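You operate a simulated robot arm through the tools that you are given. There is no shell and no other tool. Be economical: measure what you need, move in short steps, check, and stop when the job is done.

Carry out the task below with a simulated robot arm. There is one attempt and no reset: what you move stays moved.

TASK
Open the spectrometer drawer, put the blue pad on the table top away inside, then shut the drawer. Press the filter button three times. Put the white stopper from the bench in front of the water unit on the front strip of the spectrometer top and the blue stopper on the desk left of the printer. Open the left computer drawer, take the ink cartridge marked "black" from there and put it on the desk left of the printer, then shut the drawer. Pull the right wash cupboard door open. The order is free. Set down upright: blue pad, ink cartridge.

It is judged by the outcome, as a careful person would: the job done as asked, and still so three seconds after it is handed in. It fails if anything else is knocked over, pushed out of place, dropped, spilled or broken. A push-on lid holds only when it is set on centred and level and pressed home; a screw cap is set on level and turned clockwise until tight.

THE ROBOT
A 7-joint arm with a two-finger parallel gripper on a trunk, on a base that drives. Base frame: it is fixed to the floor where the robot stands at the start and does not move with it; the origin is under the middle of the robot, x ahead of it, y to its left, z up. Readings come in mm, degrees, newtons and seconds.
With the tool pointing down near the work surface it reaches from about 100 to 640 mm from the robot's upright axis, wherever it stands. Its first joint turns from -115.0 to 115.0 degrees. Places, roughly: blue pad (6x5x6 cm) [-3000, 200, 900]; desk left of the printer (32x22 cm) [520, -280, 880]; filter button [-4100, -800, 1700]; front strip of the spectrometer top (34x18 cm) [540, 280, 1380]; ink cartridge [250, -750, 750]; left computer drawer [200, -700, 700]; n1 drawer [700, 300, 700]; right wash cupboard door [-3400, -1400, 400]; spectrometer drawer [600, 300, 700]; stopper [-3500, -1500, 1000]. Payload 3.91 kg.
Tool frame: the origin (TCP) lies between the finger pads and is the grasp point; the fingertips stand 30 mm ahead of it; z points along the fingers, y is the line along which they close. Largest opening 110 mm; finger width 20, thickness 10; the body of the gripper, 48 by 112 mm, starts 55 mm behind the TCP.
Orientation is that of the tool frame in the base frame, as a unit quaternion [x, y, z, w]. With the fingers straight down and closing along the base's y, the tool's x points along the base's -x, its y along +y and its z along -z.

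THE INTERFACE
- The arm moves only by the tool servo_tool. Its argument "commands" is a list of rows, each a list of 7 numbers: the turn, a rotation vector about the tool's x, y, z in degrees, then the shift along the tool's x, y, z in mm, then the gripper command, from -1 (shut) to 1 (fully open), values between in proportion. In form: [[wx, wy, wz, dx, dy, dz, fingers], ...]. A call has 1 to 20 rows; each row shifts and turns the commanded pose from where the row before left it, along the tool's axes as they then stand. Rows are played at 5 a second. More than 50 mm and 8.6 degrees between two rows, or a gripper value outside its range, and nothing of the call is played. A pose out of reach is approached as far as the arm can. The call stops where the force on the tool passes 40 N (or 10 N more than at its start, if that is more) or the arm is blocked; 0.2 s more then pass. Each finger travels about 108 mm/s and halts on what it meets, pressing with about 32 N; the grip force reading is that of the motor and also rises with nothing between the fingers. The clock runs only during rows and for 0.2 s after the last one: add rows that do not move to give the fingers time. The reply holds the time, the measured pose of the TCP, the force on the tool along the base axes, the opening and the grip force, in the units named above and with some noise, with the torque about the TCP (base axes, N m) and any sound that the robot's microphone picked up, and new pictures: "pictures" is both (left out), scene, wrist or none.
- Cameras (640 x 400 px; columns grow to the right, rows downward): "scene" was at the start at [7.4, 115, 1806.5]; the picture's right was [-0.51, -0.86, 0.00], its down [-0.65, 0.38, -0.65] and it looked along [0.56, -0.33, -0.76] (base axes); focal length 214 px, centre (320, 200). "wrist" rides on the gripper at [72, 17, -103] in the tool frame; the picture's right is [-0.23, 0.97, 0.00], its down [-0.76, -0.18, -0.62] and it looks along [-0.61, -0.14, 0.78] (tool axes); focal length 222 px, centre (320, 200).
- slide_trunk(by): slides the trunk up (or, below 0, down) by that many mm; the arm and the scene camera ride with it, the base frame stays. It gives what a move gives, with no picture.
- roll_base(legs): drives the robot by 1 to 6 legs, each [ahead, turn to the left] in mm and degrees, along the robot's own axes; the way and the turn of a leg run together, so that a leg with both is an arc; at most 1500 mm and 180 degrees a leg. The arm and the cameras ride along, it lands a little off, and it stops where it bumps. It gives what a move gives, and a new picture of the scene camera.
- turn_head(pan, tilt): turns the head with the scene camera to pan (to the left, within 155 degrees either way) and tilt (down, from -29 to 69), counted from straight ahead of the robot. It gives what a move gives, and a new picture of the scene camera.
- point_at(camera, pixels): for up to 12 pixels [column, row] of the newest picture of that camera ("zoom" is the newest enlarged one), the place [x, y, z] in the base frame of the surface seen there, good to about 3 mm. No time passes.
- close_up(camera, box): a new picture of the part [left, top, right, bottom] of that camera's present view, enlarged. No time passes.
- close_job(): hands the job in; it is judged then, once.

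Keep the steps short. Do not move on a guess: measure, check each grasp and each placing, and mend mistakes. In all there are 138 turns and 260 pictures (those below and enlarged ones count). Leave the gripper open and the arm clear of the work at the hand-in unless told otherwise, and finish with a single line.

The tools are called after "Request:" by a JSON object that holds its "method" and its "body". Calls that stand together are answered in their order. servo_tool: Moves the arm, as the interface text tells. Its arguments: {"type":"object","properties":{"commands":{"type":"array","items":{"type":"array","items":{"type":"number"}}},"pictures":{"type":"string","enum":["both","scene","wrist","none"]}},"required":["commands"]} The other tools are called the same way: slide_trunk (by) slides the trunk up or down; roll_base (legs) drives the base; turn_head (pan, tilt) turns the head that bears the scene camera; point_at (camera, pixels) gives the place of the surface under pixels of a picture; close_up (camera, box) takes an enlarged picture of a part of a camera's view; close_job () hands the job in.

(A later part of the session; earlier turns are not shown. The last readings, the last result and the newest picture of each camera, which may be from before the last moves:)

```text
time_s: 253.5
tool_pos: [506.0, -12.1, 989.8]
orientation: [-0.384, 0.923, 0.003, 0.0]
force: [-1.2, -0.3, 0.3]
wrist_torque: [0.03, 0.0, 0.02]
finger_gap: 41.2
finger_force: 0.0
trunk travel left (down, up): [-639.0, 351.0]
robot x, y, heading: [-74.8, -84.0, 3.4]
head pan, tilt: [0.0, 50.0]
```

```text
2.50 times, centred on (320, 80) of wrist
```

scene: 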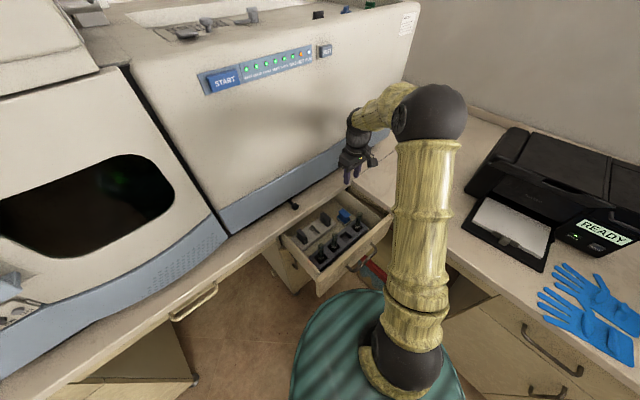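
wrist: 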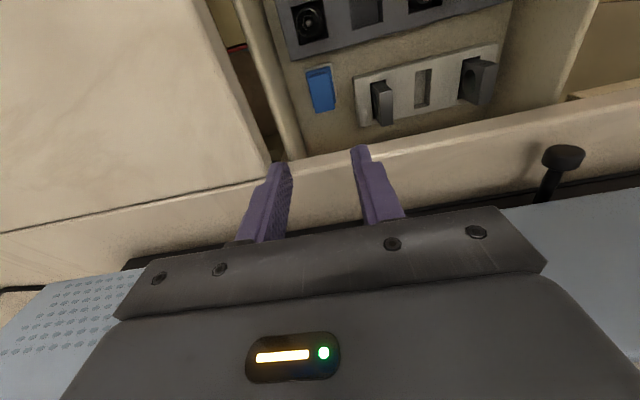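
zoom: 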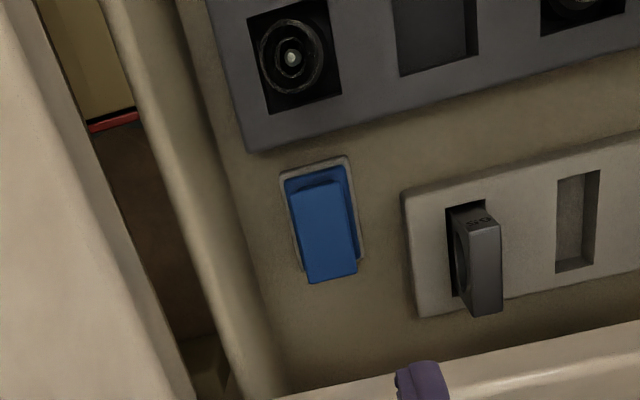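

The pad stands upright in the drawer. Now shut the drawer: lift, draw the arm in, turn to face it and back off.

Request:
{"method": "servo_tool", "body": {"commands": [[0, 0, 0, 0, 0, -40, -1], [0, 0, 0, 0, 0, -40, -1], [0, 0, 0, 40, 0, 0, -1], [0, 0, 0, 40, 0, 0, -1], [0, 0, 0, 40, 0, 0, -1], [0, 0, 0, 40, 0, 0, -1], [0, 0, 0, 40, 0, 0, -1]], "pictures": "none"}}

Request:
{"method": "roll_base", "body": {"legs": [[0, 41.6], [-350, 0]]}}

```text
time_s: 255.1
tool_pos: [362.9, -155.4, 1069.6]
orientation: [-0.384, 0.924, 0.003, -0.001]
force: [-0.7, 1.0, 0.2]
wrist_torque: [0.0, 0.04, 0.02]
finger_gap: 0.1
finger_force: 32.3
trunk travel left (down, up): [-639.0, 351.0]
robot x, y, heading: [-76.3, -84.8, 3.2]
head pan, tilt: [0.0, 50.0]
```

```text
time_s: 260.4
tool_pos: [50.2, -94.5, 1070.1]
orientation: [-0.687, 0.727, 0.003, -0.002]
force: [-0.4, 0.1, -0.2]
wrist_torque: [0.01, 0.0, -0.01]
finger_gap: 0.0
finger_force: 31.9
trunk travel left (down, up): [-639.0, 351.0]
robot x, y, heading: [-322.4, -334.7, 44.9]
head pan, tilt: [0.0, 50.0]
```

scene: 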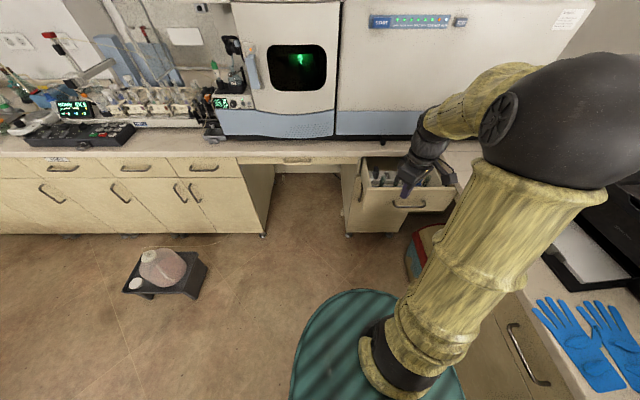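

Request:
{"method": "servo_tool", "body": {"commands": [[0, 0, 8.3, 0, 0, 0, -1], [0, 0, 8.3, 0, 0, 0, -1], [0, 0, 8.3, 0, 0, 0, -1], [0, 0, 8.3, 0, 0, 0, -1], [0, 0, 8.4, 0, 0, 0, -1], [-4.62, -4.62, 4.62, 0, 0, 0, -1], [-4.62, -4.62, 4.62, 0, 0, 0, -1], [-4.62, -4.62, 4.62, 0, 0, 0, -1], [-4.62, -4.62, 4.62, 0, 0, 0, -1], [-4.62, -4.62, 4.62, 0, 0, 0, -1], [-4.62, -4.62, 4.62, 0, 0, 0, -1], [-4.62, -4.62, 4.62, 0, 0, 0, -1], [-4.62, -4.62, 4.62, 0, 0, 0, -1], [-4.62, -4.62, 4.62, 0, 0, 0, -1], [-4.62, -4.62, 4.62, 0, 0, 0, -1], [-4.62, -4.62, 4.62, 0, 0, 0, -1], [-4.62, -4.62, 4.62, 0, 0, 0, -1], [-4.62, -4.62, 4.62, 0, 0, 0, -1], [-4.62, -4.62, 4.62, 0, 0, 0, -1], [-4.62, -4.62, 4.62, 0, 0, 0, -1]], "pictures": "none"}}

Request:
{"method": "servo_tool", "body": {"commands": [[0, 0, 0, -40, 0, 0, -1], [0, 0, 0, -40, 0, 0, -1], [0, 0, 0, -45, 0, 0, -1], [0, 0, 0, 0, 0, 0, -1]], "pictures": "none"}}

```text
time_s: 264.6
tool_pos: [134.9, -82.7, 1094.8]
orientation: [0.273, 0.653, 0.653, 0.267]
force: [-0.1, 0.0, -0.3]
wrist_torque: [0.01, -0.01, 0.01]
finger_gap: 0.0
finger_force: 32.1
out of reach, approached as far as the arm can: row 15, 16, 17, 18, 19, 20
trunk travel left (down, up): [-639.0, 351.0]
robot x, y, heading: [-324.0, -332.2, 45.0]
head pan, tilt: [0.0, 50.0]
```

```text
time_s: 265.6
tool_pos: [224.2, -170.9, 1094.5]
orientation: [0.273, 0.654, 0.653, 0.267]
force: [0.0, -0.8, -1.2]
wrist_torque: [0.0, 0.0, 0.0]
finger_gap: 0.0
finger_force: 31.7
trunk travel left (down, up): [-639.0, 351.0]
robot x, y, heading: [-325.2, -332.2, 44.8]
head pan, tilt: [0.0, 50.0]
```

Request:
{"method": "servo_tool", "body": {"commands": [[0, 0, 0, 30, 0, 0, -1], [0, 0, 0, 0, 0, 0, -1]], "pictures": "none"}}

Request:
{"method": "slide_trunk", "body": {"by": -360}}

Request:
{"method": "roll_base", "body": {"legs": [[60, 0]]}}

```text
time_s: 266.2
tool_pos: [202.1, -150.3, 1094.5]
orientation: [0.273, 0.653, 0.653, 0.267]
force: [0.0, -0.1, -0.8]
wrist_torque: [0.03, 0.01, 0.0]
finger_gap: 0.1
finger_force: 32.1
trunk travel left (down, up): [-639.0, 351.0]
robot x, y, heading: [-324.2, -332.2, 44.8]
head pan, tilt: [0.0, 50.0]
```

```text
time_s: 269.7
tool_pos: [203.3, -149.9, 733.9]
orientation: [0.273, 0.654, 0.653, 0.266]
force: [-0.4, -0.8, -0.2]
wrist_torque: [-0.04, -0.02, -0.02]
finger_gap: 0.0
finger_force: 31.7
trunk travel left (down, up): [-279.0, 711.0]
robot x, y, heading: [-322.6, -334.2, 44.9]
head pan, tilt: [0.0, 50.0]
```

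```text
time_s: 270.7
tool_pos: [244.9, -106.9, 734.8]
orientation: [0.273, 0.654, 0.653, 0.268]
force: [-0.1, 0.3, -0.3]
wrist_torque: [0.02, 0.01, 0.01]
finger_gap: 0.1
finger_force: 32.0
trunk travel left (down, up): [-279.0, 711.0]
robot x, y, heading: [-281.9, -290.3, 45.0]
head pan, tilt: [0.0, 50.0]
```

scene: 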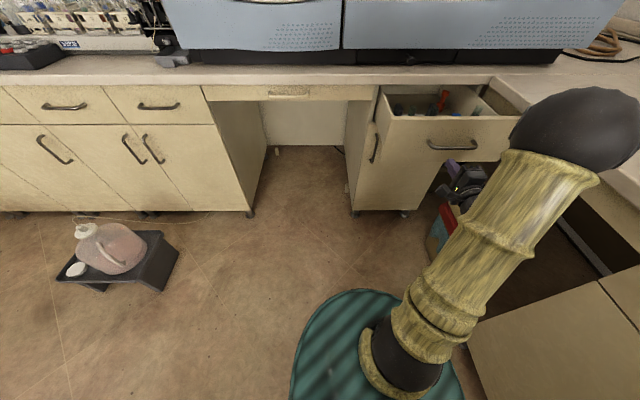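

Aligned under the handle. Push ahead 275 mm with the base, finish with the arm.

Request:
{"method": "roll_base", "body": {"legs": [[150, 0], [125, 0]]}}

Request:
{"method": "servo_tool", "body": {"commands": [[0, 0, 0, 0, 0, 6, -1], [0, 0, 0, 0, 0, 6, -1], [0, 0, 0, 0, 0, 5, -1], [0, 0, 0, 0, 0, 5, -1], [0, 0, 0, 0, 0, 5, -1]]}}

```text
time_s: 273.1
tool_pos: [439.7, 86.4, 733.2]
orientation: [0.273, 0.654, 0.653, 0.267]
force: [-0.5, -0.5, 0.4]
wrist_torque: [-0.01, 0.02, -0.06]
finger_gap: 0.3
finger_force: 32.1
trunk travel left (down, up): [-279.0, 711.0]
robot x, y, heading: [-88.1, -95.7, 44.9]
head pan, tilt: [0.0, 50.0]
```

scene: 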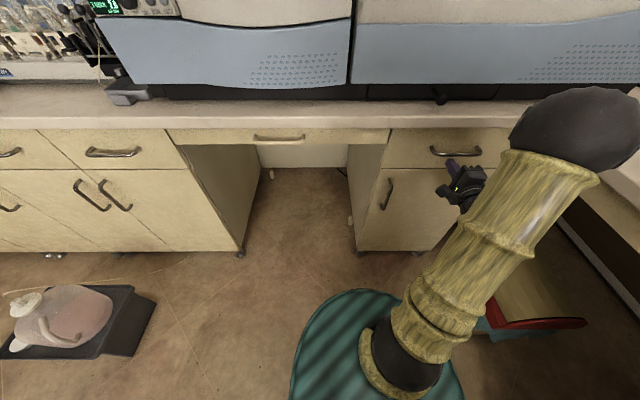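

```text
time_s: 274.2
tool_pos: [452.8, 99.4, 733.0]
orientation: [0.274, 0.654, 0.652, 0.267]
force: [-16.6, -9.0, 6.1]
wrist_torque: [0.24, -0.18, 0.27]
finger_gap: 0.0
finger_force: 32.2
trunk travel left (down, up): [-279.0, 711.0]
robot x, y, heading: [-87.7, -97.1, 45.1]
head pan, tilt: [0.0, 50.0]
stopped in row 5: the force on the tool passed its limit at 49 N (the readings are from after the stop); the commanded pose is now the measured one
```

scene: 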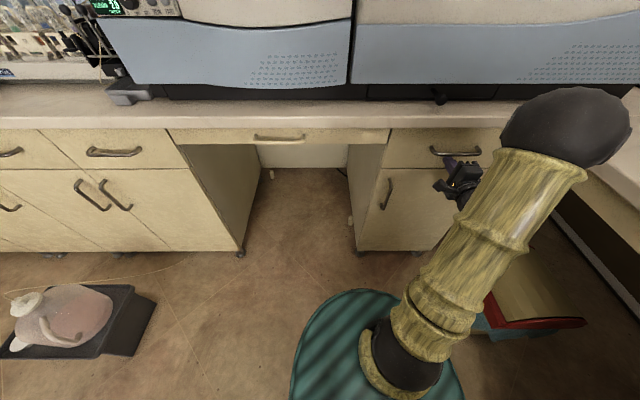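
wrist: 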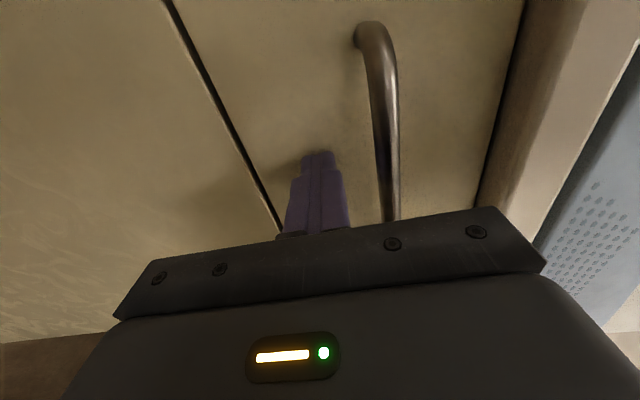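

Drawer shut (face at 420, flush). Now go to the wash area: back away, raise the trunk, drive across.

Request:
{"method": "roll_base", "body": {"legs": [[-320, 0]]}}

Request:
{"method": "slide_trunk", "body": {"by": 400}}

Request:
{"method": "roll_base", "body": {"legs": [[0, 147.6], [1300, 0], [1130, 0], [0, 32.4]]}}

```text
time_s: 276.6
tool_pos: [226.1, -124.5, 732.7]
orientation: [0.274, 0.656, 0.651, 0.266]
force: [0.6, -0.5, -0.2]
wrist_torque: [-0.02, 0.01, 0.01]
finger_gap: 0.0
finger_force: 32.6
trunk travel left (down, up): [-279.0, 711.0]
robot x, y, heading: [-313.4, -325.0, 44.7]
head pan, tilt: [0.0, 50.0]
```

scene: 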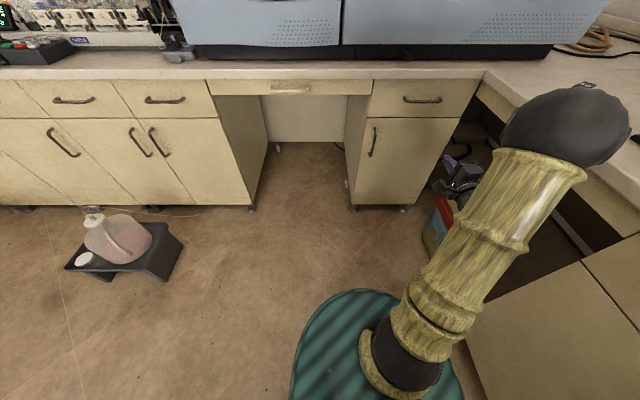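

```text
time_s: 280.5
tool_pos: [226.2, -125.5, 1132.3]
orientation: [0.274, 0.656, 0.651, 0.265]
force: [-0.6, -0.3, 0.6]
wrist_torque: [0.0, -0.02, -0.01]
finger_gap: 0.0
finger_force: 32.2
trunk travel left (down, up): [-679.0, 311.0]
robot x, y, heading: [-314.6, -322.2, 45.1]
head pan, tilt: [0.0, 50.0]
```

```text
time_s: 284.4
tool_pos: [-57.2, 192.4, 1132.0]
orientation: [0.013, 0.711, 0.703, 0.007]
force: [0.5, 0.0, -0.8]
wrist_torque: [-0.01, 0.02, 0.01]
finger_gap: 0.2
finger_force: 32.1
trunk travel left (down, up): [-679.0, 311.0]
robot x, y, heading: [-312.3, -322.8, 88.2]
head pan, tilt: [0.0, 50.0]
stopped in leg 1: the robot was blocked; the commanded pose is now the measured one
```

scene: 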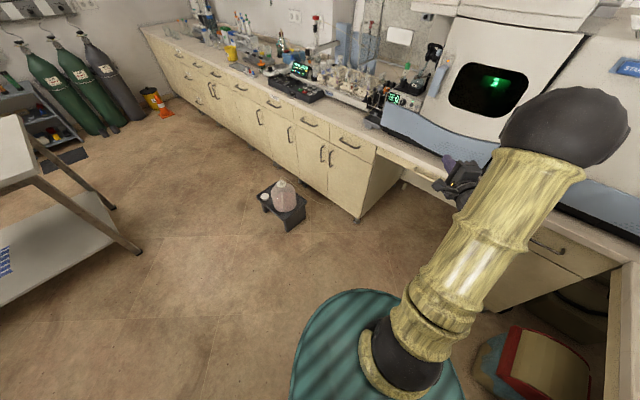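

The turn was blocked. Look to the right and behind to find the contact.

Request:
{"method": "turn_head", "body": {"pan": -110, "tilt": 60}}

Request:
{"method": "turn_head", "body": {"pan": 150, "tilt": 60}}

```text
time_s: 286.3
tool_pos: [-57.0, 192.0, 1133.1]
orientation: [0.013, 0.711, 0.703, 0.007]
force: [0.0, 0.5, -0.1]
wrist_torque: [0.03, 0.02, 0.01]
finger_gap: 0.0
finger_force: 32.2
trunk travel left (down, up): [-679.0, 311.0]
robot x, y, heading: [-313.4, -322.4, 88.2]
head pan, tilt: [-110.0, 60.0]
```

scene: 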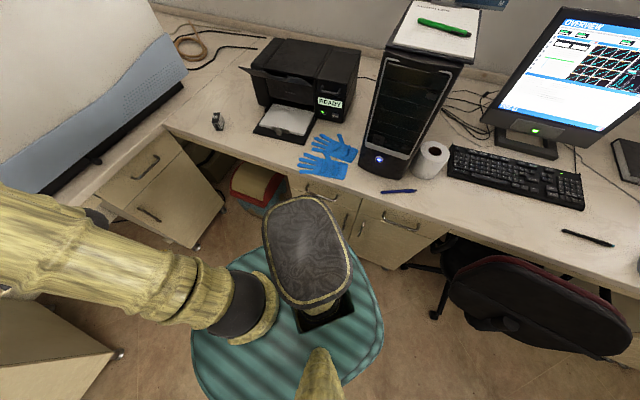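

```text
time_s: 289.9
tool_pos: [-58.3, 193.2, 1132.1]
orientation: [0.012, 0.711, 0.703, 0.007]
force: [-0.6, 0.3, 0.1]
wrist_torque: [0.02, 0.0, -0.01]
finger_gap: 0.1
finger_force: 32.6
trunk travel left (down, up): [-679.0, 311.0]
robot x, y, heading: [-315.9, -322.2, 88.2]
head pan, tilt: [150.0, 60.0]
```

scene: 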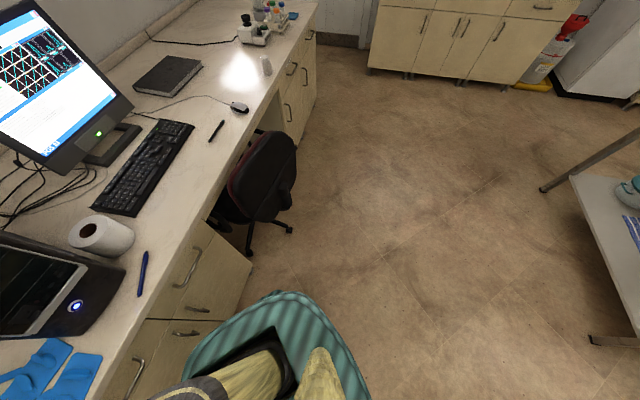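

The body's rear corner meets the desk handles. Roll ahead 250 mm to gain clearance, then keep turning.

Request:
{"method": "roll_base", "body": {"legs": [[250, 0], [0, 109], [1400, 0]]}}

Request:
{"method": "turn_head", "body": {"pan": 0, "tilt": 35}}

```text
time_s: 306.4
tool_pos: [-2207.9, -428.6, 1133.3]
orientation: [0.574, -0.42, -0.411, 0.57]
force: [0.6, 0.1, -0.7]
wrist_torque: [0.02, -0.02, 0.0]
finger_gap: 0.0
finger_force: 31.3
trunk travel left (down, up): [-679.0, 311.0]
robot x, y, heading: [-1638.8, -498.8, -162.2]
head pan, tilt: [150.0, 60.0]
```

scene: 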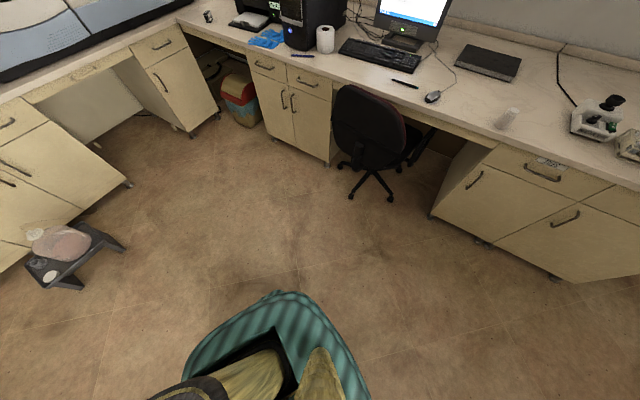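

```text
time_s: 308.8
tool_pos: [-2207.8, -427.5, 1131.3]
orientation: [0.573, -0.419, -0.411, 0.572]
force: [0.0, 0.7, 0.1]
wrist_torque: [0.01, 0.01, 0.01]
finger_gap: 0.1
finger_force: 32.5
trunk travel left (down, up): [-679.0, 311.0]
robot x, y, heading: [-1637.5, -495.3, -162.5]
head pan, tilt: [0.0, 35.0]
```

scene: 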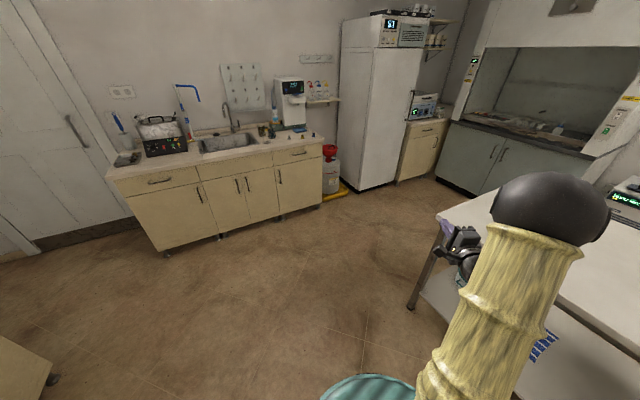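

Drive past the table end to the fridge and face it.

Request:
{"method": "roll_base", "body": {"legs": [[0, 3.2], [1197, 0], [0, -57.7], [1060, 0], [0, 82]]}}

Request:
{"method": "turn_head", "body": {"pan": 0, "tilt": 0}}

```text
time_s: 331.1
tool_pos: [-4134.7, -498.9, 1131.8]
orientation: [0.657, -0.273, -0.266, 0.651]
force: [0.7, 0.3, 0.4]
wrist_torque: [-0.02, 0.0, 0.04]
finger_gap: 0.2
finger_force: 31.5
trunk travel left (down, up): [-679.0, 311.0]
robot x, y, heading: [-3599.0, -298.1, -135.0]
head pan, tilt: [0.0, 35.0]
```

scene: 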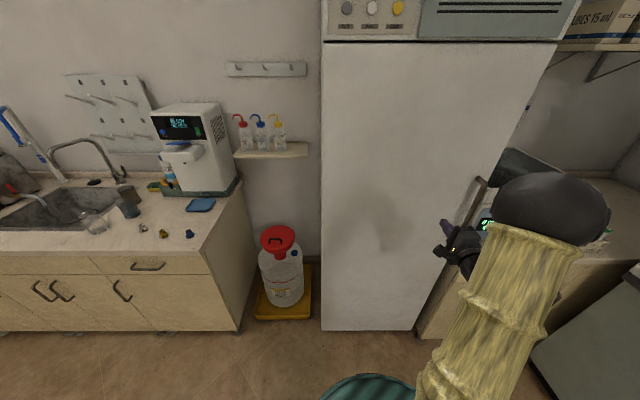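

```text
time_s: 332.1
tool_pos: [-4134.2, -497.3, 1132.4]
orientation: [0.656, -0.273, -0.265, 0.652]
force: [0.2, -0.3, 0.4]
wrist_torque: [0.01, -0.01, 0.0]
finger_gap: 0.1
finger_force: 31.7
trunk travel left (down, up): [-679.0, 311.0]
robot x, y, heading: [-3596.5, -297.5, -135.0]
head pan, tilt: [0.0, 0.0]
```

scene: 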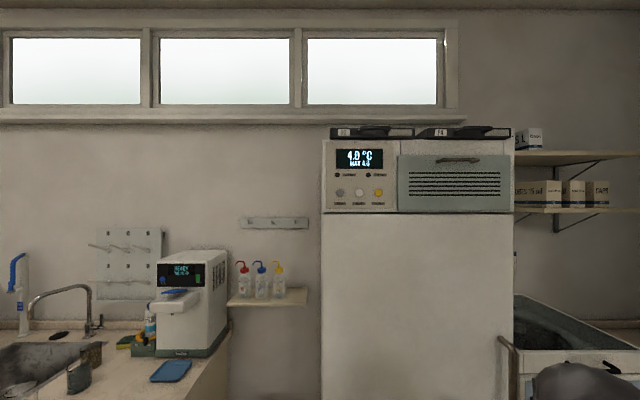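

Request:
{"method": "close_up", "body": {"camera": "scene", "box": [318, 125, 414, 215]}}

Request:
{"method": "point_at", "body": {"camera": "scene", "pixels": [[340, 193], [359, 193], [378, 193], [350, 185], [370, 200], [330, 160], [330, 205], [395, 205]]}}

```text
4.44 times, centred on (366, 170) of scene
```

zoom: 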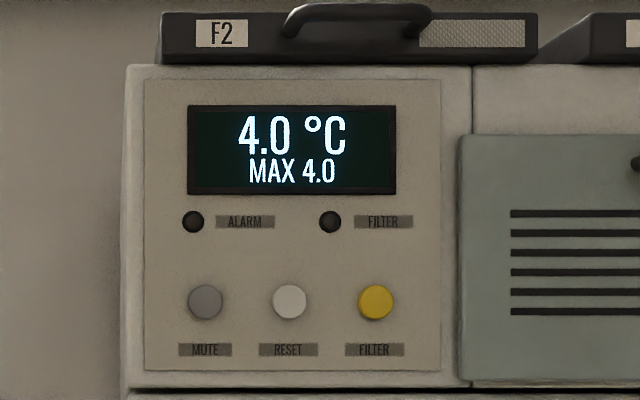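

```text
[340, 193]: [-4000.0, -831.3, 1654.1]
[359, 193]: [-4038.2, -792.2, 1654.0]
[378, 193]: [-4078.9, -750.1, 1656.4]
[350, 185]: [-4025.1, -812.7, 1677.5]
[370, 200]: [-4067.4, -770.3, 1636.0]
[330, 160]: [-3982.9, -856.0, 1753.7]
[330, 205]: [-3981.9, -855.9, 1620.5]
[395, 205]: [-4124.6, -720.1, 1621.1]
```

The yellow FILTER button is at (−4079, −750, 1656). Raise the trunk and move the closed fingertips in front of it.

Request:
{"method": "slide_trunk", "body": {"by": 300}}

Request:
{"method": "servo_tool", "body": {"commands": [[0, 0, 0, 27, 28, 0, -1], [0, 0, 0, 27, 28, 0, -1], [0, 0, 0, 27, 28, 0, -1], [0, 0, 0, 27, 28, 0, -1], [0, 0, 0, 27, 28, 0, -1], [0, 0, 0, 27, 28, 0, -1], [0, 0, 0, 27, 28, 0, -1], [0, 0, 0, 27, 28, 0, -1], [0, 0, 0, 0, 0, 0, -1]]}}

```text
time_s: 335.1
tool_pos: [-4134.4, -499.6, 1431.7]
orientation: [0.656, -0.273, -0.265, 0.652]
force: [-1.0, -0.1, -0.2]
wrist_torque: [0.01, 0.04, 0.01]
finger_gap: 0.0
finger_force: 31.8
trunk travel left (down, up): [-979.0, 11.0]
robot x, y, heading: [-3595.9, -294.6, -135.0]
head pan, tilt: [0.0, 0.0]
```

```text
time_s: 337.1
tool_pos: [-3984.3, -651.1, 1658.0]
orientation: [0.656, -0.273, -0.265, 0.651]
force: [-0.5, 0.5, -0.3]
wrist_torque: [-0.02, 0.02, 0.02]
finger_gap: 0.0
finger_force: 32.4
trunk travel left (down, up): [-979.0, 11.0]
robot x, y, heading: [-3595.4, -295.0, -135.1]
head pan, tilt: [0.0, 0.0]
```

scene: 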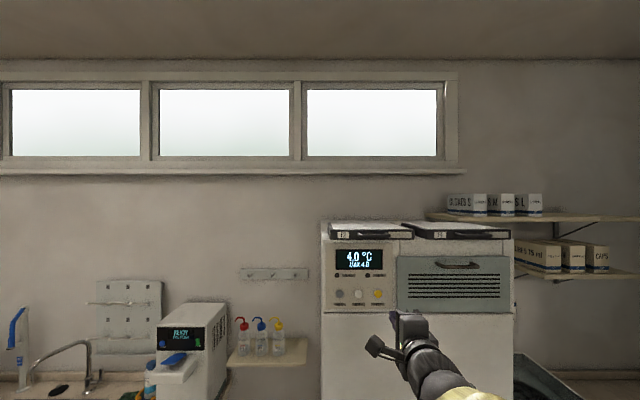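
wrist: 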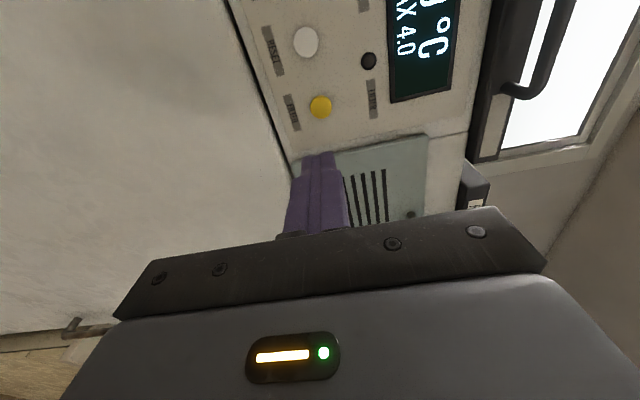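

Request:
{"method": "point_at", "body": {"camera": "wrist", "pixels": [[320, 107], [312, 103], [328, 111], [345, 100], [300, 125]]}}

```text
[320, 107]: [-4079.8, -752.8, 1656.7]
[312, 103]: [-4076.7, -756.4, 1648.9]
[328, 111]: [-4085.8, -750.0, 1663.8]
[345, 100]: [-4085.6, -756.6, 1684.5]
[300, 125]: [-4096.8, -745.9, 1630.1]
```

Aligned within 5 mm. Advance to ~14 mm from the button.

Request:
{"method": "servo_tool", "body": {"commands": [[0, 0, 0, 4.4, -1, 35, -1], [0, 0, 0, 0, 0, 35, -1], [0, 0, 0, 0, 0, 25, -1], [0, 0, 0, 0, 0, 0, -1]], "pictures": "wrist"}}

```text
time_s: 338.3
tool_pos: [-3974.3, -781.6, 1655.8]
orientation: [0.676, -0.217, -0.208, 0.673]
force: [-0.2, 0.7, 0.2]
wrist_torque: [-0.01, -0.02, 0.0]
finger_gap: 0.0
finger_force: 32.2
trunk travel left (down, up): [-979.0, 11.0]
robot x, y, heading: [-3596.3, -294.3, -135.0]
head pan, tilt: [0.0, 0.0]
stopped in row 4: the arm was blocked; the commanded pose is now the measured one
```

wrist: 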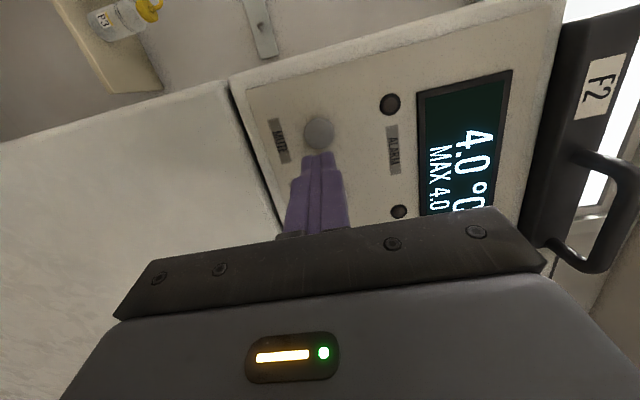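

The arm was near its reach limit and swung aside; nothing was touched (tips were 25 mm off the panel). Retract, straighten, and bring the base 110 mm closer.

Request:
{"method": "servo_tool", "body": {"commands": [[0, 0, 0, 0, 0, -40, -1], [0, -5, 0, 0, 0, -40, -1], [0, -5, 0, 0, 0, -30, -1], [0, 0, 0, 0, 0, 0, -1]], "pictures": "none"}}

Request:
{"method": "turn_head", "body": {"pan": 0, "tilt": 55}}

Request:
{"method": "point_at", "body": {"camera": "scene", "pixels": [[285, 300], [250, 320], [300, 340], [320, 330], [280, 260], [240, 280]]}}

```text
time_s: 339.3
tool_pos: [-3939.3, -686.2, 1661.1]
orientation: [0.659, -0.272, -0.263, 0.65]
force: [0.0, 0.5, -1.4]
wrist_torque: [0.01, 0.0, 0.02]
finger_gap: 0.0
finger_force: 31.5
out of reach, approached as far as the arm can: row 3
trunk travel left (down, up): [-979.0, 11.0]
robot x, y, heading: [-3595.1, -296.6, -134.7]
head pan, tilt: [0.0, 0.0]
```

```text
time_s: 340.5
tool_pos: [-3938.5, -687.7, 1662.7]
orientation: [0.659, -0.271, -0.263, 0.65]
force: [-0.1, 0.1, 0.1]
wrist_torque: [-0.02, 0.0, 0.02]
finger_gap: 0.1
finger_force: 32.0
trunk travel left (down, up): [-979.0, 11.0]
robot x, y, heading: [-3594.7, -296.5, -135.0]
head pan, tilt: [0.0, 55.0]
```

scene: 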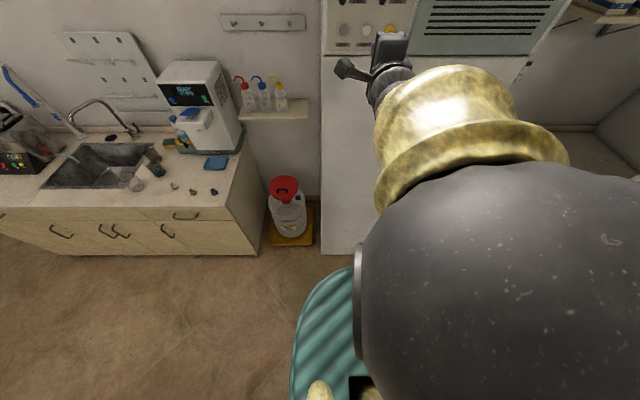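

```text
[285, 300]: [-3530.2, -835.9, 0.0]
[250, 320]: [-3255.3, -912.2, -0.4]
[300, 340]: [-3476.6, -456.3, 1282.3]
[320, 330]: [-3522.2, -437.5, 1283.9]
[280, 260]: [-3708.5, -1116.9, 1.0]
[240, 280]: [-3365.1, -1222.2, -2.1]
```

Request:
{"method": "servo_tool", "body": {"commands": [[0, 0, 0, -27, -2, -30, -1], [0, 0, 0, -27, -2, -30, -1], [0, 0, 0, 0, 0, -30, -1], [0, 0, 0, 0, 0, 0, -1]], "pictures": "none"}}

```text
time_s: 341.5
tool_pos: [-3944.1, -608.8, 1644.7]
orientation: [0.656, -0.274, -0.267, 0.651]
force: [-0.5, 0.1, 0.6]
wrist_torque: [-0.02, 0.03, 0.03]
finger_gap: 0.0
finger_force: 31.6
out of reach, approached as far as the arm can: row 2, 3
trunk travel left (down, up): [-979.0, 11.0]
robot x, y, heading: [-3598.3, -298.2, -135.3]
head pan, tilt: [0.0, 55.0]
```

Request:
{"method": "roll_base", "body": {"legs": [[90, 0]]}}

Request:
{"method": "servo_tool", "body": {"commands": [[0, 0, 0, 3, 4, 15, -1], [0, 0, 0, 2, 4, 15, -1], [0, 0, 0, 0, 3, 15, -1], [0, 0, 0, 0, 0, 0, -1]], "pictures": "wrist"}}

```text
time_s: 342.7
tool_pos: [-4006.8, -676.2, 1643.6]
orientation: [0.657, -0.273, -0.266, 0.651]
force: [-0.6, -0.9, 0.1]
wrist_torque: [0.01, 0.03, -0.02]
finger_gap: 0.2
finger_force: 32.0
trunk travel left (down, up): [-979.0, 11.0]
robot x, y, heading: [-3660.4, -359.0, -134.9]
head pan, tilt: [0.0, 55.0]
```

scene: 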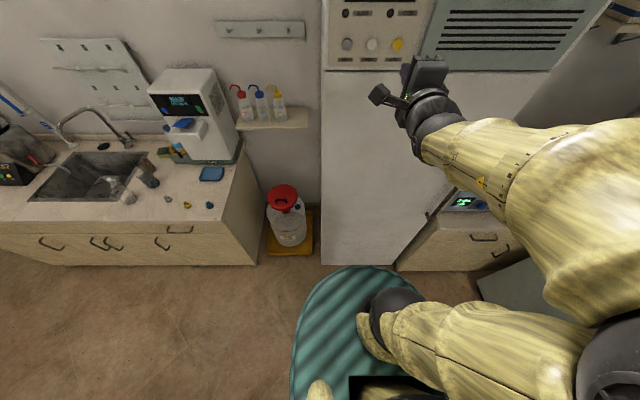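

```text
time_s: 343.7
tool_pos: [-4033.9, -710.8, 1654.3]
orientation: [0.656, -0.274, -0.266, 0.651]
force: [0.0, 0.1, -0.7]
wrist_torque: [0.02, 0.0, 0.0]
finger_gap: 0.0
finger_force: 32.3
trunk travel left (down, up): [-979.0, 11.0]
robot x, y, heading: [-3659.4, -362.6, -135.1]
head pan, tilt: [0.0, 55.0]
```

wrist: 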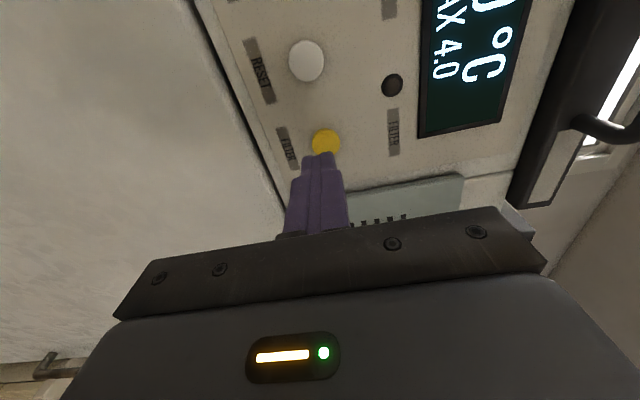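

Aligned within 3 mm; 32 mm to go. Advance and press in small steps.

Request:
{"method": "servo_tool", "body": {"commands": [[0, 0, 0, -2, 2, 15, -1], [0, 0, 0, 0, 0, 10, -1], [0, 0, 0, 0, 0, 4, -1], [0, 0, 0, 0, 0, 3, -1], [0, 0, 0, 0, 0, 2, -1], [0, 0, 0, 0, 0, 0, -1]], "pictures": "wrist"}}

```text
time_s: 345.1
tool_pos: [-4061.1, -732.7, 1656.6]
orientation: [0.657, -0.274, -0.266, 0.65]
force: [1.9, 1.5, -0.3]
wrist_torque: [-0.01, -0.01, 0.03]
finger_gap: 0.1
finger_force: 31.8
trunk travel left (down, up): [-979.0, 11.0]
robot x, y, heading: [-3659.2, -363.1, -134.8]
head pan, tilt: [0.0, 55.0]
heard: click
```

wrist: 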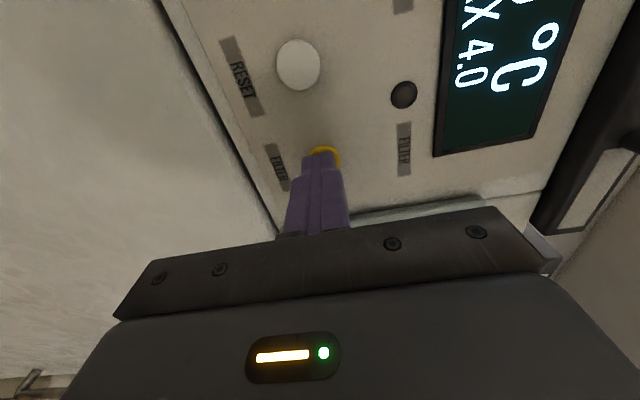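

One click heard. Retract 12 mm and press again.

Request:
{"method": "servo_tool", "body": {"commands": [[0, 0, 0, 0, 0, -12, -1], [0, 0, 0, 0, 0, 0, -1], [0, 0, 0, 0, 0, 0, -1]], "pictures": "none"}}

Request:
{"method": "servo_tool", "body": {"commands": [[0, 0, 0, 0, 0, 6, -1], [0, 0, 0, 0, 0, 3, -1], [0, 0, 0, 0, 0, 3, -1], [0, 0, 0, 0, 0, 0, -1]], "pictures": "none"}}

Request:
{"method": "servo_tool", "body": {"commands": [[0, 0, 0, 0, 0, -12, -1], [0, 0, 0, 0, 0, 0, -1], [0, 0, 0, 0, 0, 0, -1]], "pictures": "none"}}

```text
time_s: 345.9
tool_pos: [-4051.9, -725.0, 1655.8]
orientation: [0.656, -0.275, -0.267, 0.65]
force: [0.0, -0.9, 0.0]
wrist_torque: [0.0, 0.01, 0.02]
finger_gap: 0.0
finger_force: 32.0
trunk travel left (down, up): [-979.0, 11.0]
robot x, y, heading: [-3658.2, -361.4, -135.0]
head pan, tilt: [0.0, 55.0]
```

```text
time_s: 346.9
tool_pos: [-4061.6, -732.5, 1657.0]
orientation: [0.656, -0.274, -0.266, 0.651]
force: [2.3, 1.6, 0.1]
wrist_torque: [-0.03, -0.02, 0.02]
finger_gap: 0.0
finger_force: 32.2
trunk travel left (down, up): [-979.0, 11.0]
robot x, y, heading: [-3659.1, -361.2, -134.8]
head pan, tilt: [0.0, 55.0]
heard: click
```

```text
time_s: 347.7
tool_pos: [-4051.2, -725.3, 1656.4]
orientation: [0.656, -0.274, -0.266, 0.651]
force: [0.1, -0.2, -0.1]
wrist_torque: [0.03, 0.0, 0.0]
finger_gap: 0.0
finger_force: 32.1
trunk travel left (down, up): [-979.0, 11.0]
robot x, y, heading: [-3658.3, -360.9, -134.9]
head pan, tilt: [0.0, 55.0]
```

Second click heard. Third press, then retract.

Request:
{"method": "servo_tool", "body": {"commands": [[0, 0, 0, 0, 0, 6, -1], [0, 0, 0, 0, 0, 3, -1], [0, 0, 0, 0, 0, 3, -1], [0, 0, 0, 0, 0, 0, -1]], "pictures": "none"}}

Request:
{"method": "servo_tool", "body": {"commands": [[0, 0, 0, 0, 0, -20, -1], [0, 0, 0, 0, 0, -40, -1], [0, 0, 0, 0, 0, 0, -1]], "pictures": "wrist"}}

```text
time_s: 348.7
tool_pos: [-4060.5, -732.6, 1656.0]
orientation: [0.657, -0.273, -0.266, 0.65]
force: [2.0, 1.4, -0.1]
wrist_torque: [0.03, -0.01, 0.03]
finger_gap: 0.0
finger_force: 31.9
trunk travel left (down, up): [-979.0, 11.0]
robot x, y, heading: [-3655.3, -362.9, -134.9]
head pan, tilt: [0.0, 55.0]
heard: click
```

```text
time_s: 349.5
tool_pos: [-4021.3, -691.0, 1654.6]
orientation: [0.656, -0.275, -0.266, 0.65]
force: [-0.2, -0.3, -0.4]
wrist_torque: [0.01, 0.01, 0.03]
finger_gap: 0.0
finger_force: 31.6
trunk travel left (down, up): [-979.0, 11.0]
robot x, y, heading: [-3659.9, -363.1, -135.0]
head pan, tilt: [0.0, 55.0]
```

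wrist: 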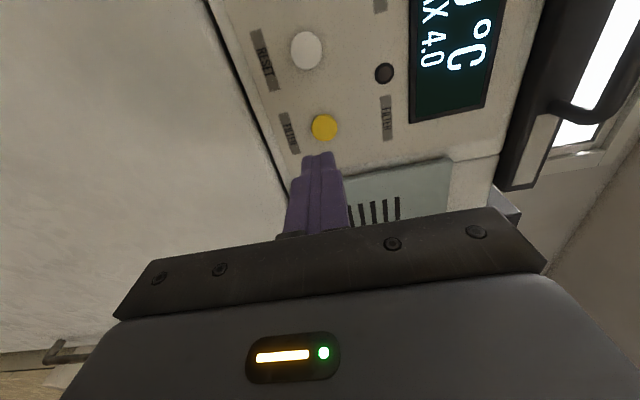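

Three presses done. Now locate the stoppers on the wash bench.

Request:
{"method": "close_up", "body": {"camera": "scene", "box": [140, 165, 240, 228]}}

Request:
{"method": "point_at", "body": {"camera": "zoom", "pixels": [[175, 215], [295, 250], [440, 250], [380, 60], [500, 300], [170, 240], [290, 265], [435, 265]]}}

```text
6.35 times, centred on (190, 196) of scene
```

zoom: 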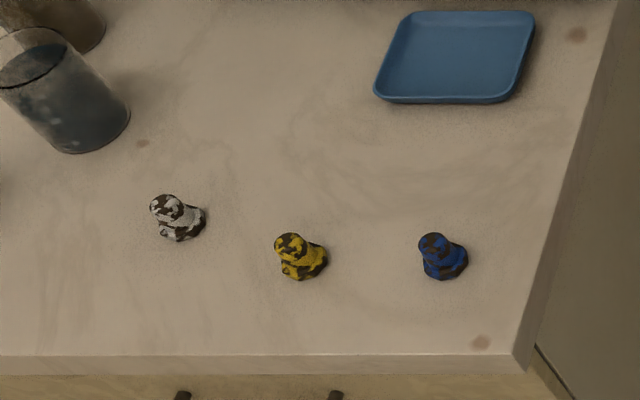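

```text
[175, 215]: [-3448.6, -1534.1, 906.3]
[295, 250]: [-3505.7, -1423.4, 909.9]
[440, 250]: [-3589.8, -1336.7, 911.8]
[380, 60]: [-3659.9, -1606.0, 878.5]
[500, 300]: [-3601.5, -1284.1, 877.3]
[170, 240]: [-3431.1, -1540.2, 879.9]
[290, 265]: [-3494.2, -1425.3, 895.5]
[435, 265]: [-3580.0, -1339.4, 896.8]
```

White stopper ≈(−3450, −1533), blue ≈(−3588, −1338), tops ≈911. Move the base in front of them and lower the trunk.

Request:
{"method": "roll_base", "body": {"legs": [[-80, 0], [0, 90], [870, 0], [0, -90], [150, 0]]}}

Request:
{"method": "slide_trunk", "body": {"by": -400}}

Request:
{"method": "servo_tool", "body": {"commands": [[4.62, 4.62, -4.62, 0, 0, 0, -0.2], [4.62, 4.62, -4.62, 0, 0, 0, -0.2], [4.62, 4.62, -4.62, 0, 0, 0, -0.2], [4.62, 4.62, -4.62, 0, 0, 0, -0.2], [4.62, 4.62, -4.62, 0, 0, 0, -0.2], [4.62, 4.62, -4.62, 0, 0, 0, -0.2], [4.62, 4.62, -4.62, 0, 0, 0, -0.2], [4.62, 4.62, -4.62, 0, 0, 0, -0.2], [4.62, 4.62, -4.62, 0, 0, 0, -0.2], [4.62, 4.62, -4.62, 0, 0, 0, -0.2], [4.62, 4.62, -4.62, 0, 0, 0, -0.2], [4.62, 4.62, -4.62, 0, 0, 0, -0.2], [4.62, 4.62, -4.62, 0, 0, 0, -0.2], [4.62, 4.62, -4.62, 0, 0, 0, -0.2], [4.62, 4.62, -4.62, 0, 0, 0, -0.2]]}}

```text
time_s: 367.8
tool_pos: [-3443.6, -1359.7, 1656.0]
orientation: [0.658, -0.27, -0.262, 0.652]
force: [0.5, 0.0, -0.5]
wrist_torque: [-0.01, -0.03, 0.02]
finger_gap: 0.1
finger_force: 32.0
trunk travel left (down, up): [-979.0, 11.0]
robot x, y, heading: [-3088.8, -1023.8, -134.2]
head pan, tilt: [0.0, 55.0]
```

scene: 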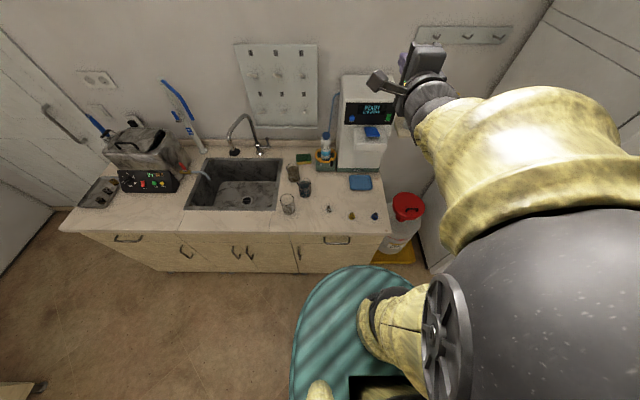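

```text
time_s: 371.6
tool_pos: [-3443.8, -1357.8, 1255.3]
orientation: [0.658, -0.27, -0.262, 0.652]
force: [-0.3, 0.2, -0.2]
wrist_torque: [-0.02, -0.03, -0.01]
finger_gap: 0.0
finger_force: 32.2
trunk travel left (down, up): [-579.0, 411.0]
robot x, y, heading: [-3086.4, -1024.0, -134.3]
head pan, tilt: [0.0, 55.0]
```

```text
time_s: 374.8
tool_pos: [-3444.0, -1359.4, 1255.3]
orientation: [0.921, 0.389, 0.007, 0.0]
force: [0.1, 0.3, -0.8]
wrist_torque: [0.0, -0.02, -0.03]
finger_gap: 44.1
finger_force: 0.0
trunk travel left (down, up): [-579.0, 411.0]
robot x, y, heading: [-3089.0, -1025.8, -134.2]
head pan, tilt: [0.0, 55.0]
```

scene: 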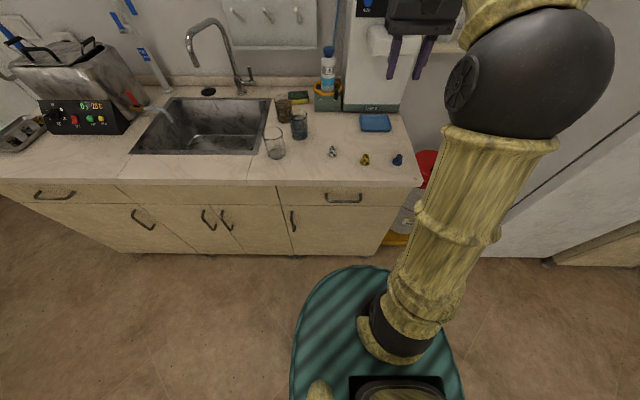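
wrist: 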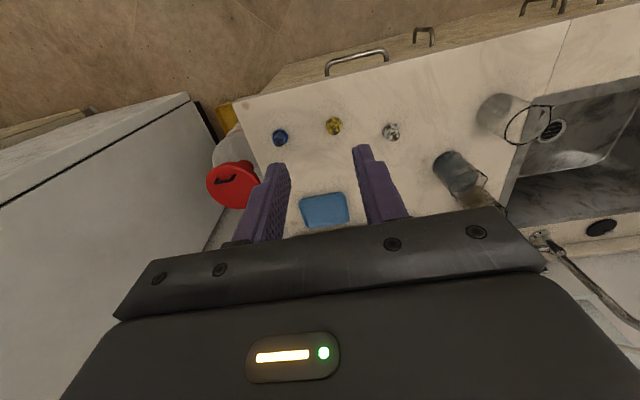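

Request:
{"method": "close_up", "body": {"camera": "wrist", "box": [260, 105, 420, 155]}}

Request:
{"method": "point_at", "body": {"camera": "wrist", "pixels": [[390, 132], [392, 137], [386, 129], [391, 124], [334, 125], [280, 137], [278, 132]]}}

```text
4.00 times, centred on (340, 130) of wrist
```

zoom: 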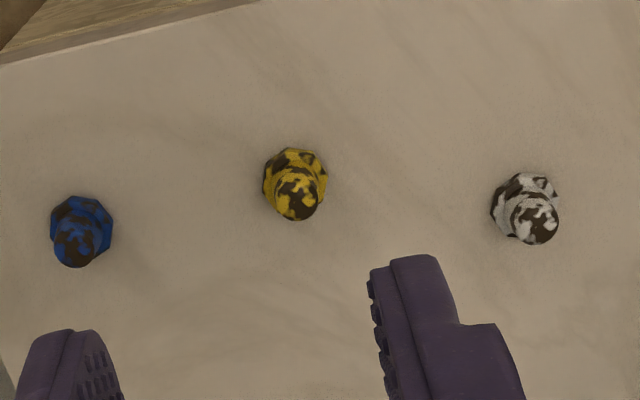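

```text
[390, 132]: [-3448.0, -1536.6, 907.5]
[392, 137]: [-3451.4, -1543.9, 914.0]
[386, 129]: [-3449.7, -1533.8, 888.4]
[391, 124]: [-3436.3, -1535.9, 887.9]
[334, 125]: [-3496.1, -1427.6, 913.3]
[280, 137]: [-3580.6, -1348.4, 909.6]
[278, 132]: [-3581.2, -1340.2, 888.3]
```

White stopper centre ≈(−3448, −1539). Move over it and descend to z≈1010.

Request:
{"method": "servo_tool", "body": {"commands": [[0, 0, 0, -33, 31, 0, -0.2], [0, 0, 0, -33, 31, 0, -0.2], [0, 0, 0, -33, 30, 0, -0.2], [0, 0, 0, -32, 30, 0, -0.2], [0, 0, 0, 0, 0, 45, -0.2], [0, 0, 0, 0, 0, 45, -0.2], [0, 0, 0, 0, 0, 45, -0.2], [0, 0, 0, 0, 0, 45, -0.2], [0, 0, 0, 0, 0, 45, -0.2], [0, 0, 0, 0, 0, 20, -0.2], [0, 0, 0, 0, 0, 0, -0.2]], "pictures": "wrist"}}

Request:
{"method": "close_up", "body": {"camera": "wrist", "box": [260, 80, 380, 160]}}

```text
time_s: 377.2
tool_pos: [-3436.1, -1484.6, 1001.6]
orientation: [0.921, 0.389, 0.007, 0.001]
force: [0.3, -0.5, 0.0]
wrist_torque: [0.0, -0.02, -0.04]
finger_gap: 43.9
finger_force: 0.0
out of reach, approached as far as the arm can: row 3, 4
trunk travel left (down, up): [-579.0, 411.0]
robot x, y, heading: [-3087.6, -1024.5, -134.1]
head pan, tilt: [0.0, 55.0]
```

wrist: 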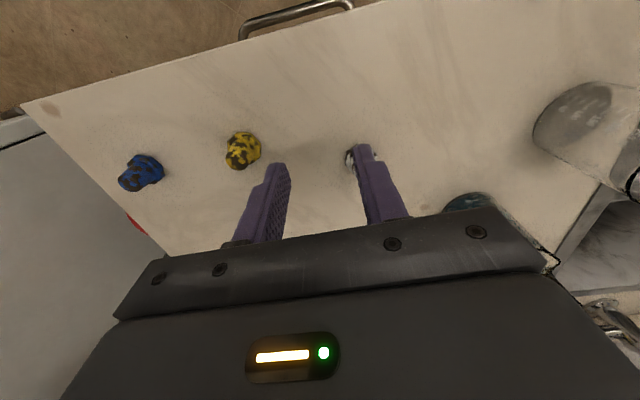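

```text
5.00 times, centred on (320, 120) of wrist
```

zoom: 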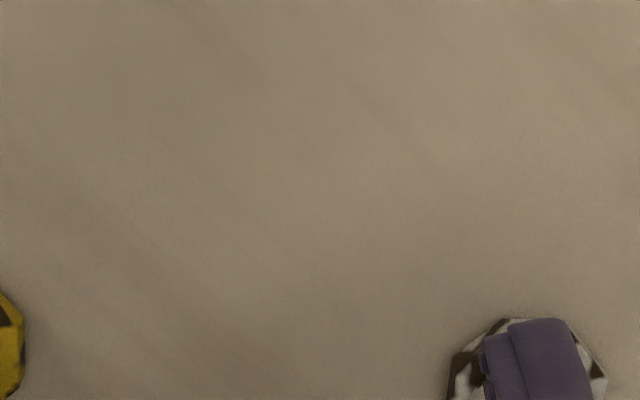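

Short by reach. Bring the base 70 mm closer while drawing the tool back 40 mm.

Request:
{"method": "servo_tool", "body": {"commands": [[0, 0, 0, 20, 15, 0, -0.2], [0, 0, 0, 20, 14, 0, -0.2]], "pictures": "none"}}

Request:
{"method": "roll_base", "body": {"legs": [[70, -0.8]]}}

Request:
{"method": "servo_tool", "body": {"commands": [[0, 0, 0, 0, 0, 0, -0.2]], "pictures": "wrist"}}

```text
time_s: 377.8
tool_pos: [-3386.9, -1477.0, 1003.5]
orientation: [0.921, 0.389, 0.007, 0.001]
force: [0.6, 0.2, 0.0]
wrist_torque: [0.01, 0.01, 0.0]
finger_gap: 44.0
finger_force: 0.0
trunk travel left (down, up): [-579.0, 411.0]
robot x, y, heading: [-3089.4, -1024.8, -134.2]
head pan, tilt: [0.0, 55.0]
```

```text
time_s: 378.9
tool_pos: [-3444.2, -1523.1, 1002.3]
orientation: [0.924, 0.383, 0.008, 0.001]
force: [-0.7, 0.3, -0.3]
wrist_torque: [0.0, -0.01, 0.0]
finger_gap: 43.7
finger_force: 0.1
trunk travel left (down, up): [-579.0, 411.0]
robot x, y, heading: [-3137.0, -1075.3, -134.9]
head pan, tilt: [0.0, 55.0]
```

scene: 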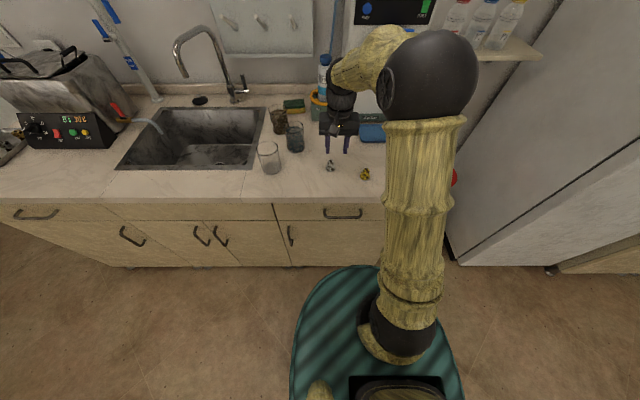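

```text
time_s: 379.3
tool_pos: [-3444.4, -1522.4, 1003.1]
orientation: [0.924, 0.382, 0.007, 0.001]
force: [0.1, 0.0, -0.4]
wrist_torque: [0.01, -0.01, -0.03]
finger_gap: 44.0
finger_force: 0.0
trunk travel left (down, up): [-579.0, 411.0]
robot x, y, heading: [-3135.2, -1077.7, -134.8]
head pan, tilt: [0.0, 55.0]
```

wrist: 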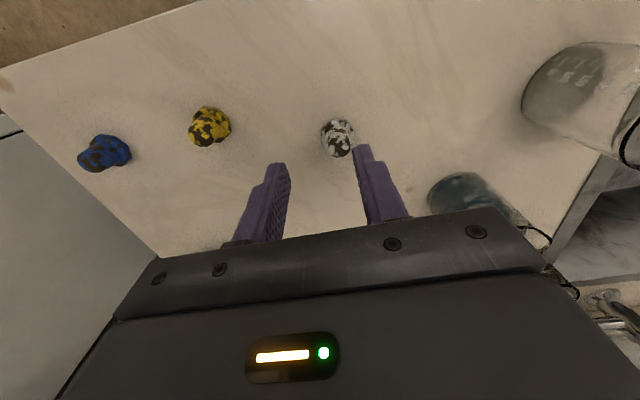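

Request:
{"method": "close_up", "body": {"camera": "wrist", "box": [306, 108, 370, 168]}}

Request:
{"method": "point_at", "body": {"camera": "wrist", "pixels": [[338, 148], [338, 143], [330, 137], [345, 135], [337, 122], [323, 138], [352, 132]]}}

```text
6.67 times, centred on (338, 138) of wrist
```

zoom: 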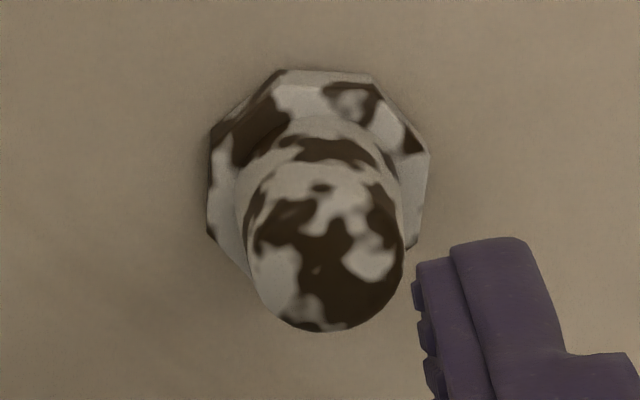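

```text
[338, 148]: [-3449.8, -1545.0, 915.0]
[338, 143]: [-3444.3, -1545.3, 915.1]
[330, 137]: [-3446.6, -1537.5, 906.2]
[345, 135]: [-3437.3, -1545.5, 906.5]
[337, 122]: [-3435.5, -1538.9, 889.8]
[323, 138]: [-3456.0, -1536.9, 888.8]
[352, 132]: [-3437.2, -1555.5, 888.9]
```

Stopper: octagonal foot up to z≈889, body dia ≈20 up to 915, centre (−3447, −1544). Move over, descend so the tips stay above the foot, and grip.

Request:
{"method": "servo_tool", "body": {"commands": [[0, 0, 0, -17, 13.5, 0, -0.2], [0, 0, 0, 0, 0, 40, -0.2], [0, 0, 0, 0, 0, 30, -0.2], [0, 0, 0, 0, 0, 9, -0.2], [0, 0, 0, 0, 0, 0, -0.2]], "pictures": "wrist"}}

```text
time_s: 380.5
tool_pos: [-3444.5, -1543.2, 924.4]
orientation: [0.924, 0.383, 0.008, 0.001]
force: [0.6, 0.0, -0.8]
wrist_torque: [-0.01, -0.04, 0.01]
finger_gap: 44.0
finger_force: 0.1
trunk travel left (down, up): [-579.0, 411.0]
robot x, y, heading: [-3137.8, -1076.7, -134.8]
head pan, tilt: [0.0, 55.0]
```

wrist: 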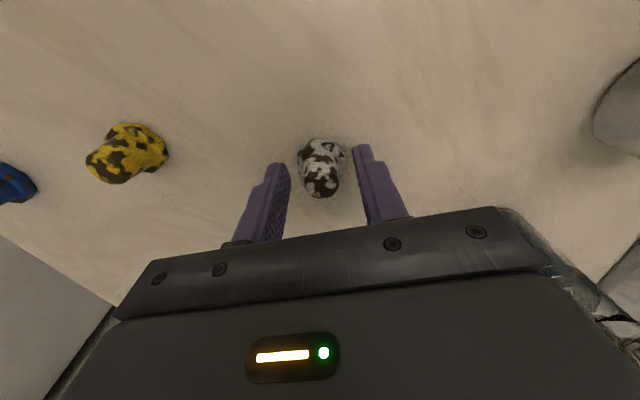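

Request:
{"method": "servo_tool", "body": {"commands": [[0, 0, 0, -2, 0, 2, -0.4], [0, 0, 0, 0, 0, 0, -1], [0, 0, 0, 0, 0, 0, -1], [0, 0, 0, 0, 0, 0, -1], [0, 0, 0, 0, 0, -20, -1], [0, 0, 0, 0, 0, -40, -1], [0, 0, 0, 0, 0, -45, -1], [0, 0, 0, 0, 0, -45, -1], [0, 0, 0, 0, 0, -45, -1]], "pictures": "wrist"}}

```text
time_s: 382.5
tool_pos: [-3448.8, -1547.4, 1117.9]
orientation: [0.924, 0.383, 0.007, 0.001]
force: [-0.5, 0.7, -0.2]
wrist_torque: [0.0, 0.02, -0.03]
finger_gap: 23.0
finger_force: 32.5
trunk travel left (down, up): [-579.0, 411.0]
robot x, y, heading: [-3138.2, -1075.9, -135.1]
head pan, tilt: [0.0, 55.0]
```

wrist: 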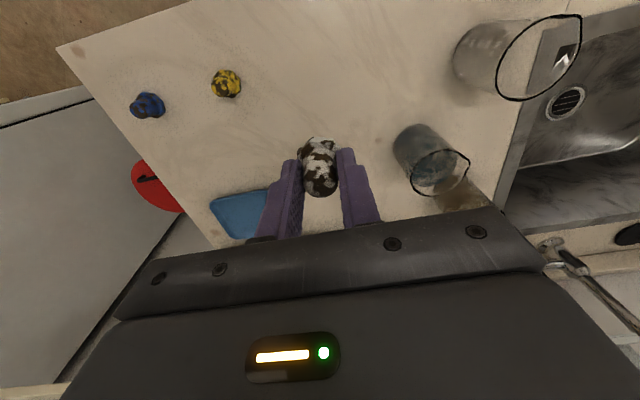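

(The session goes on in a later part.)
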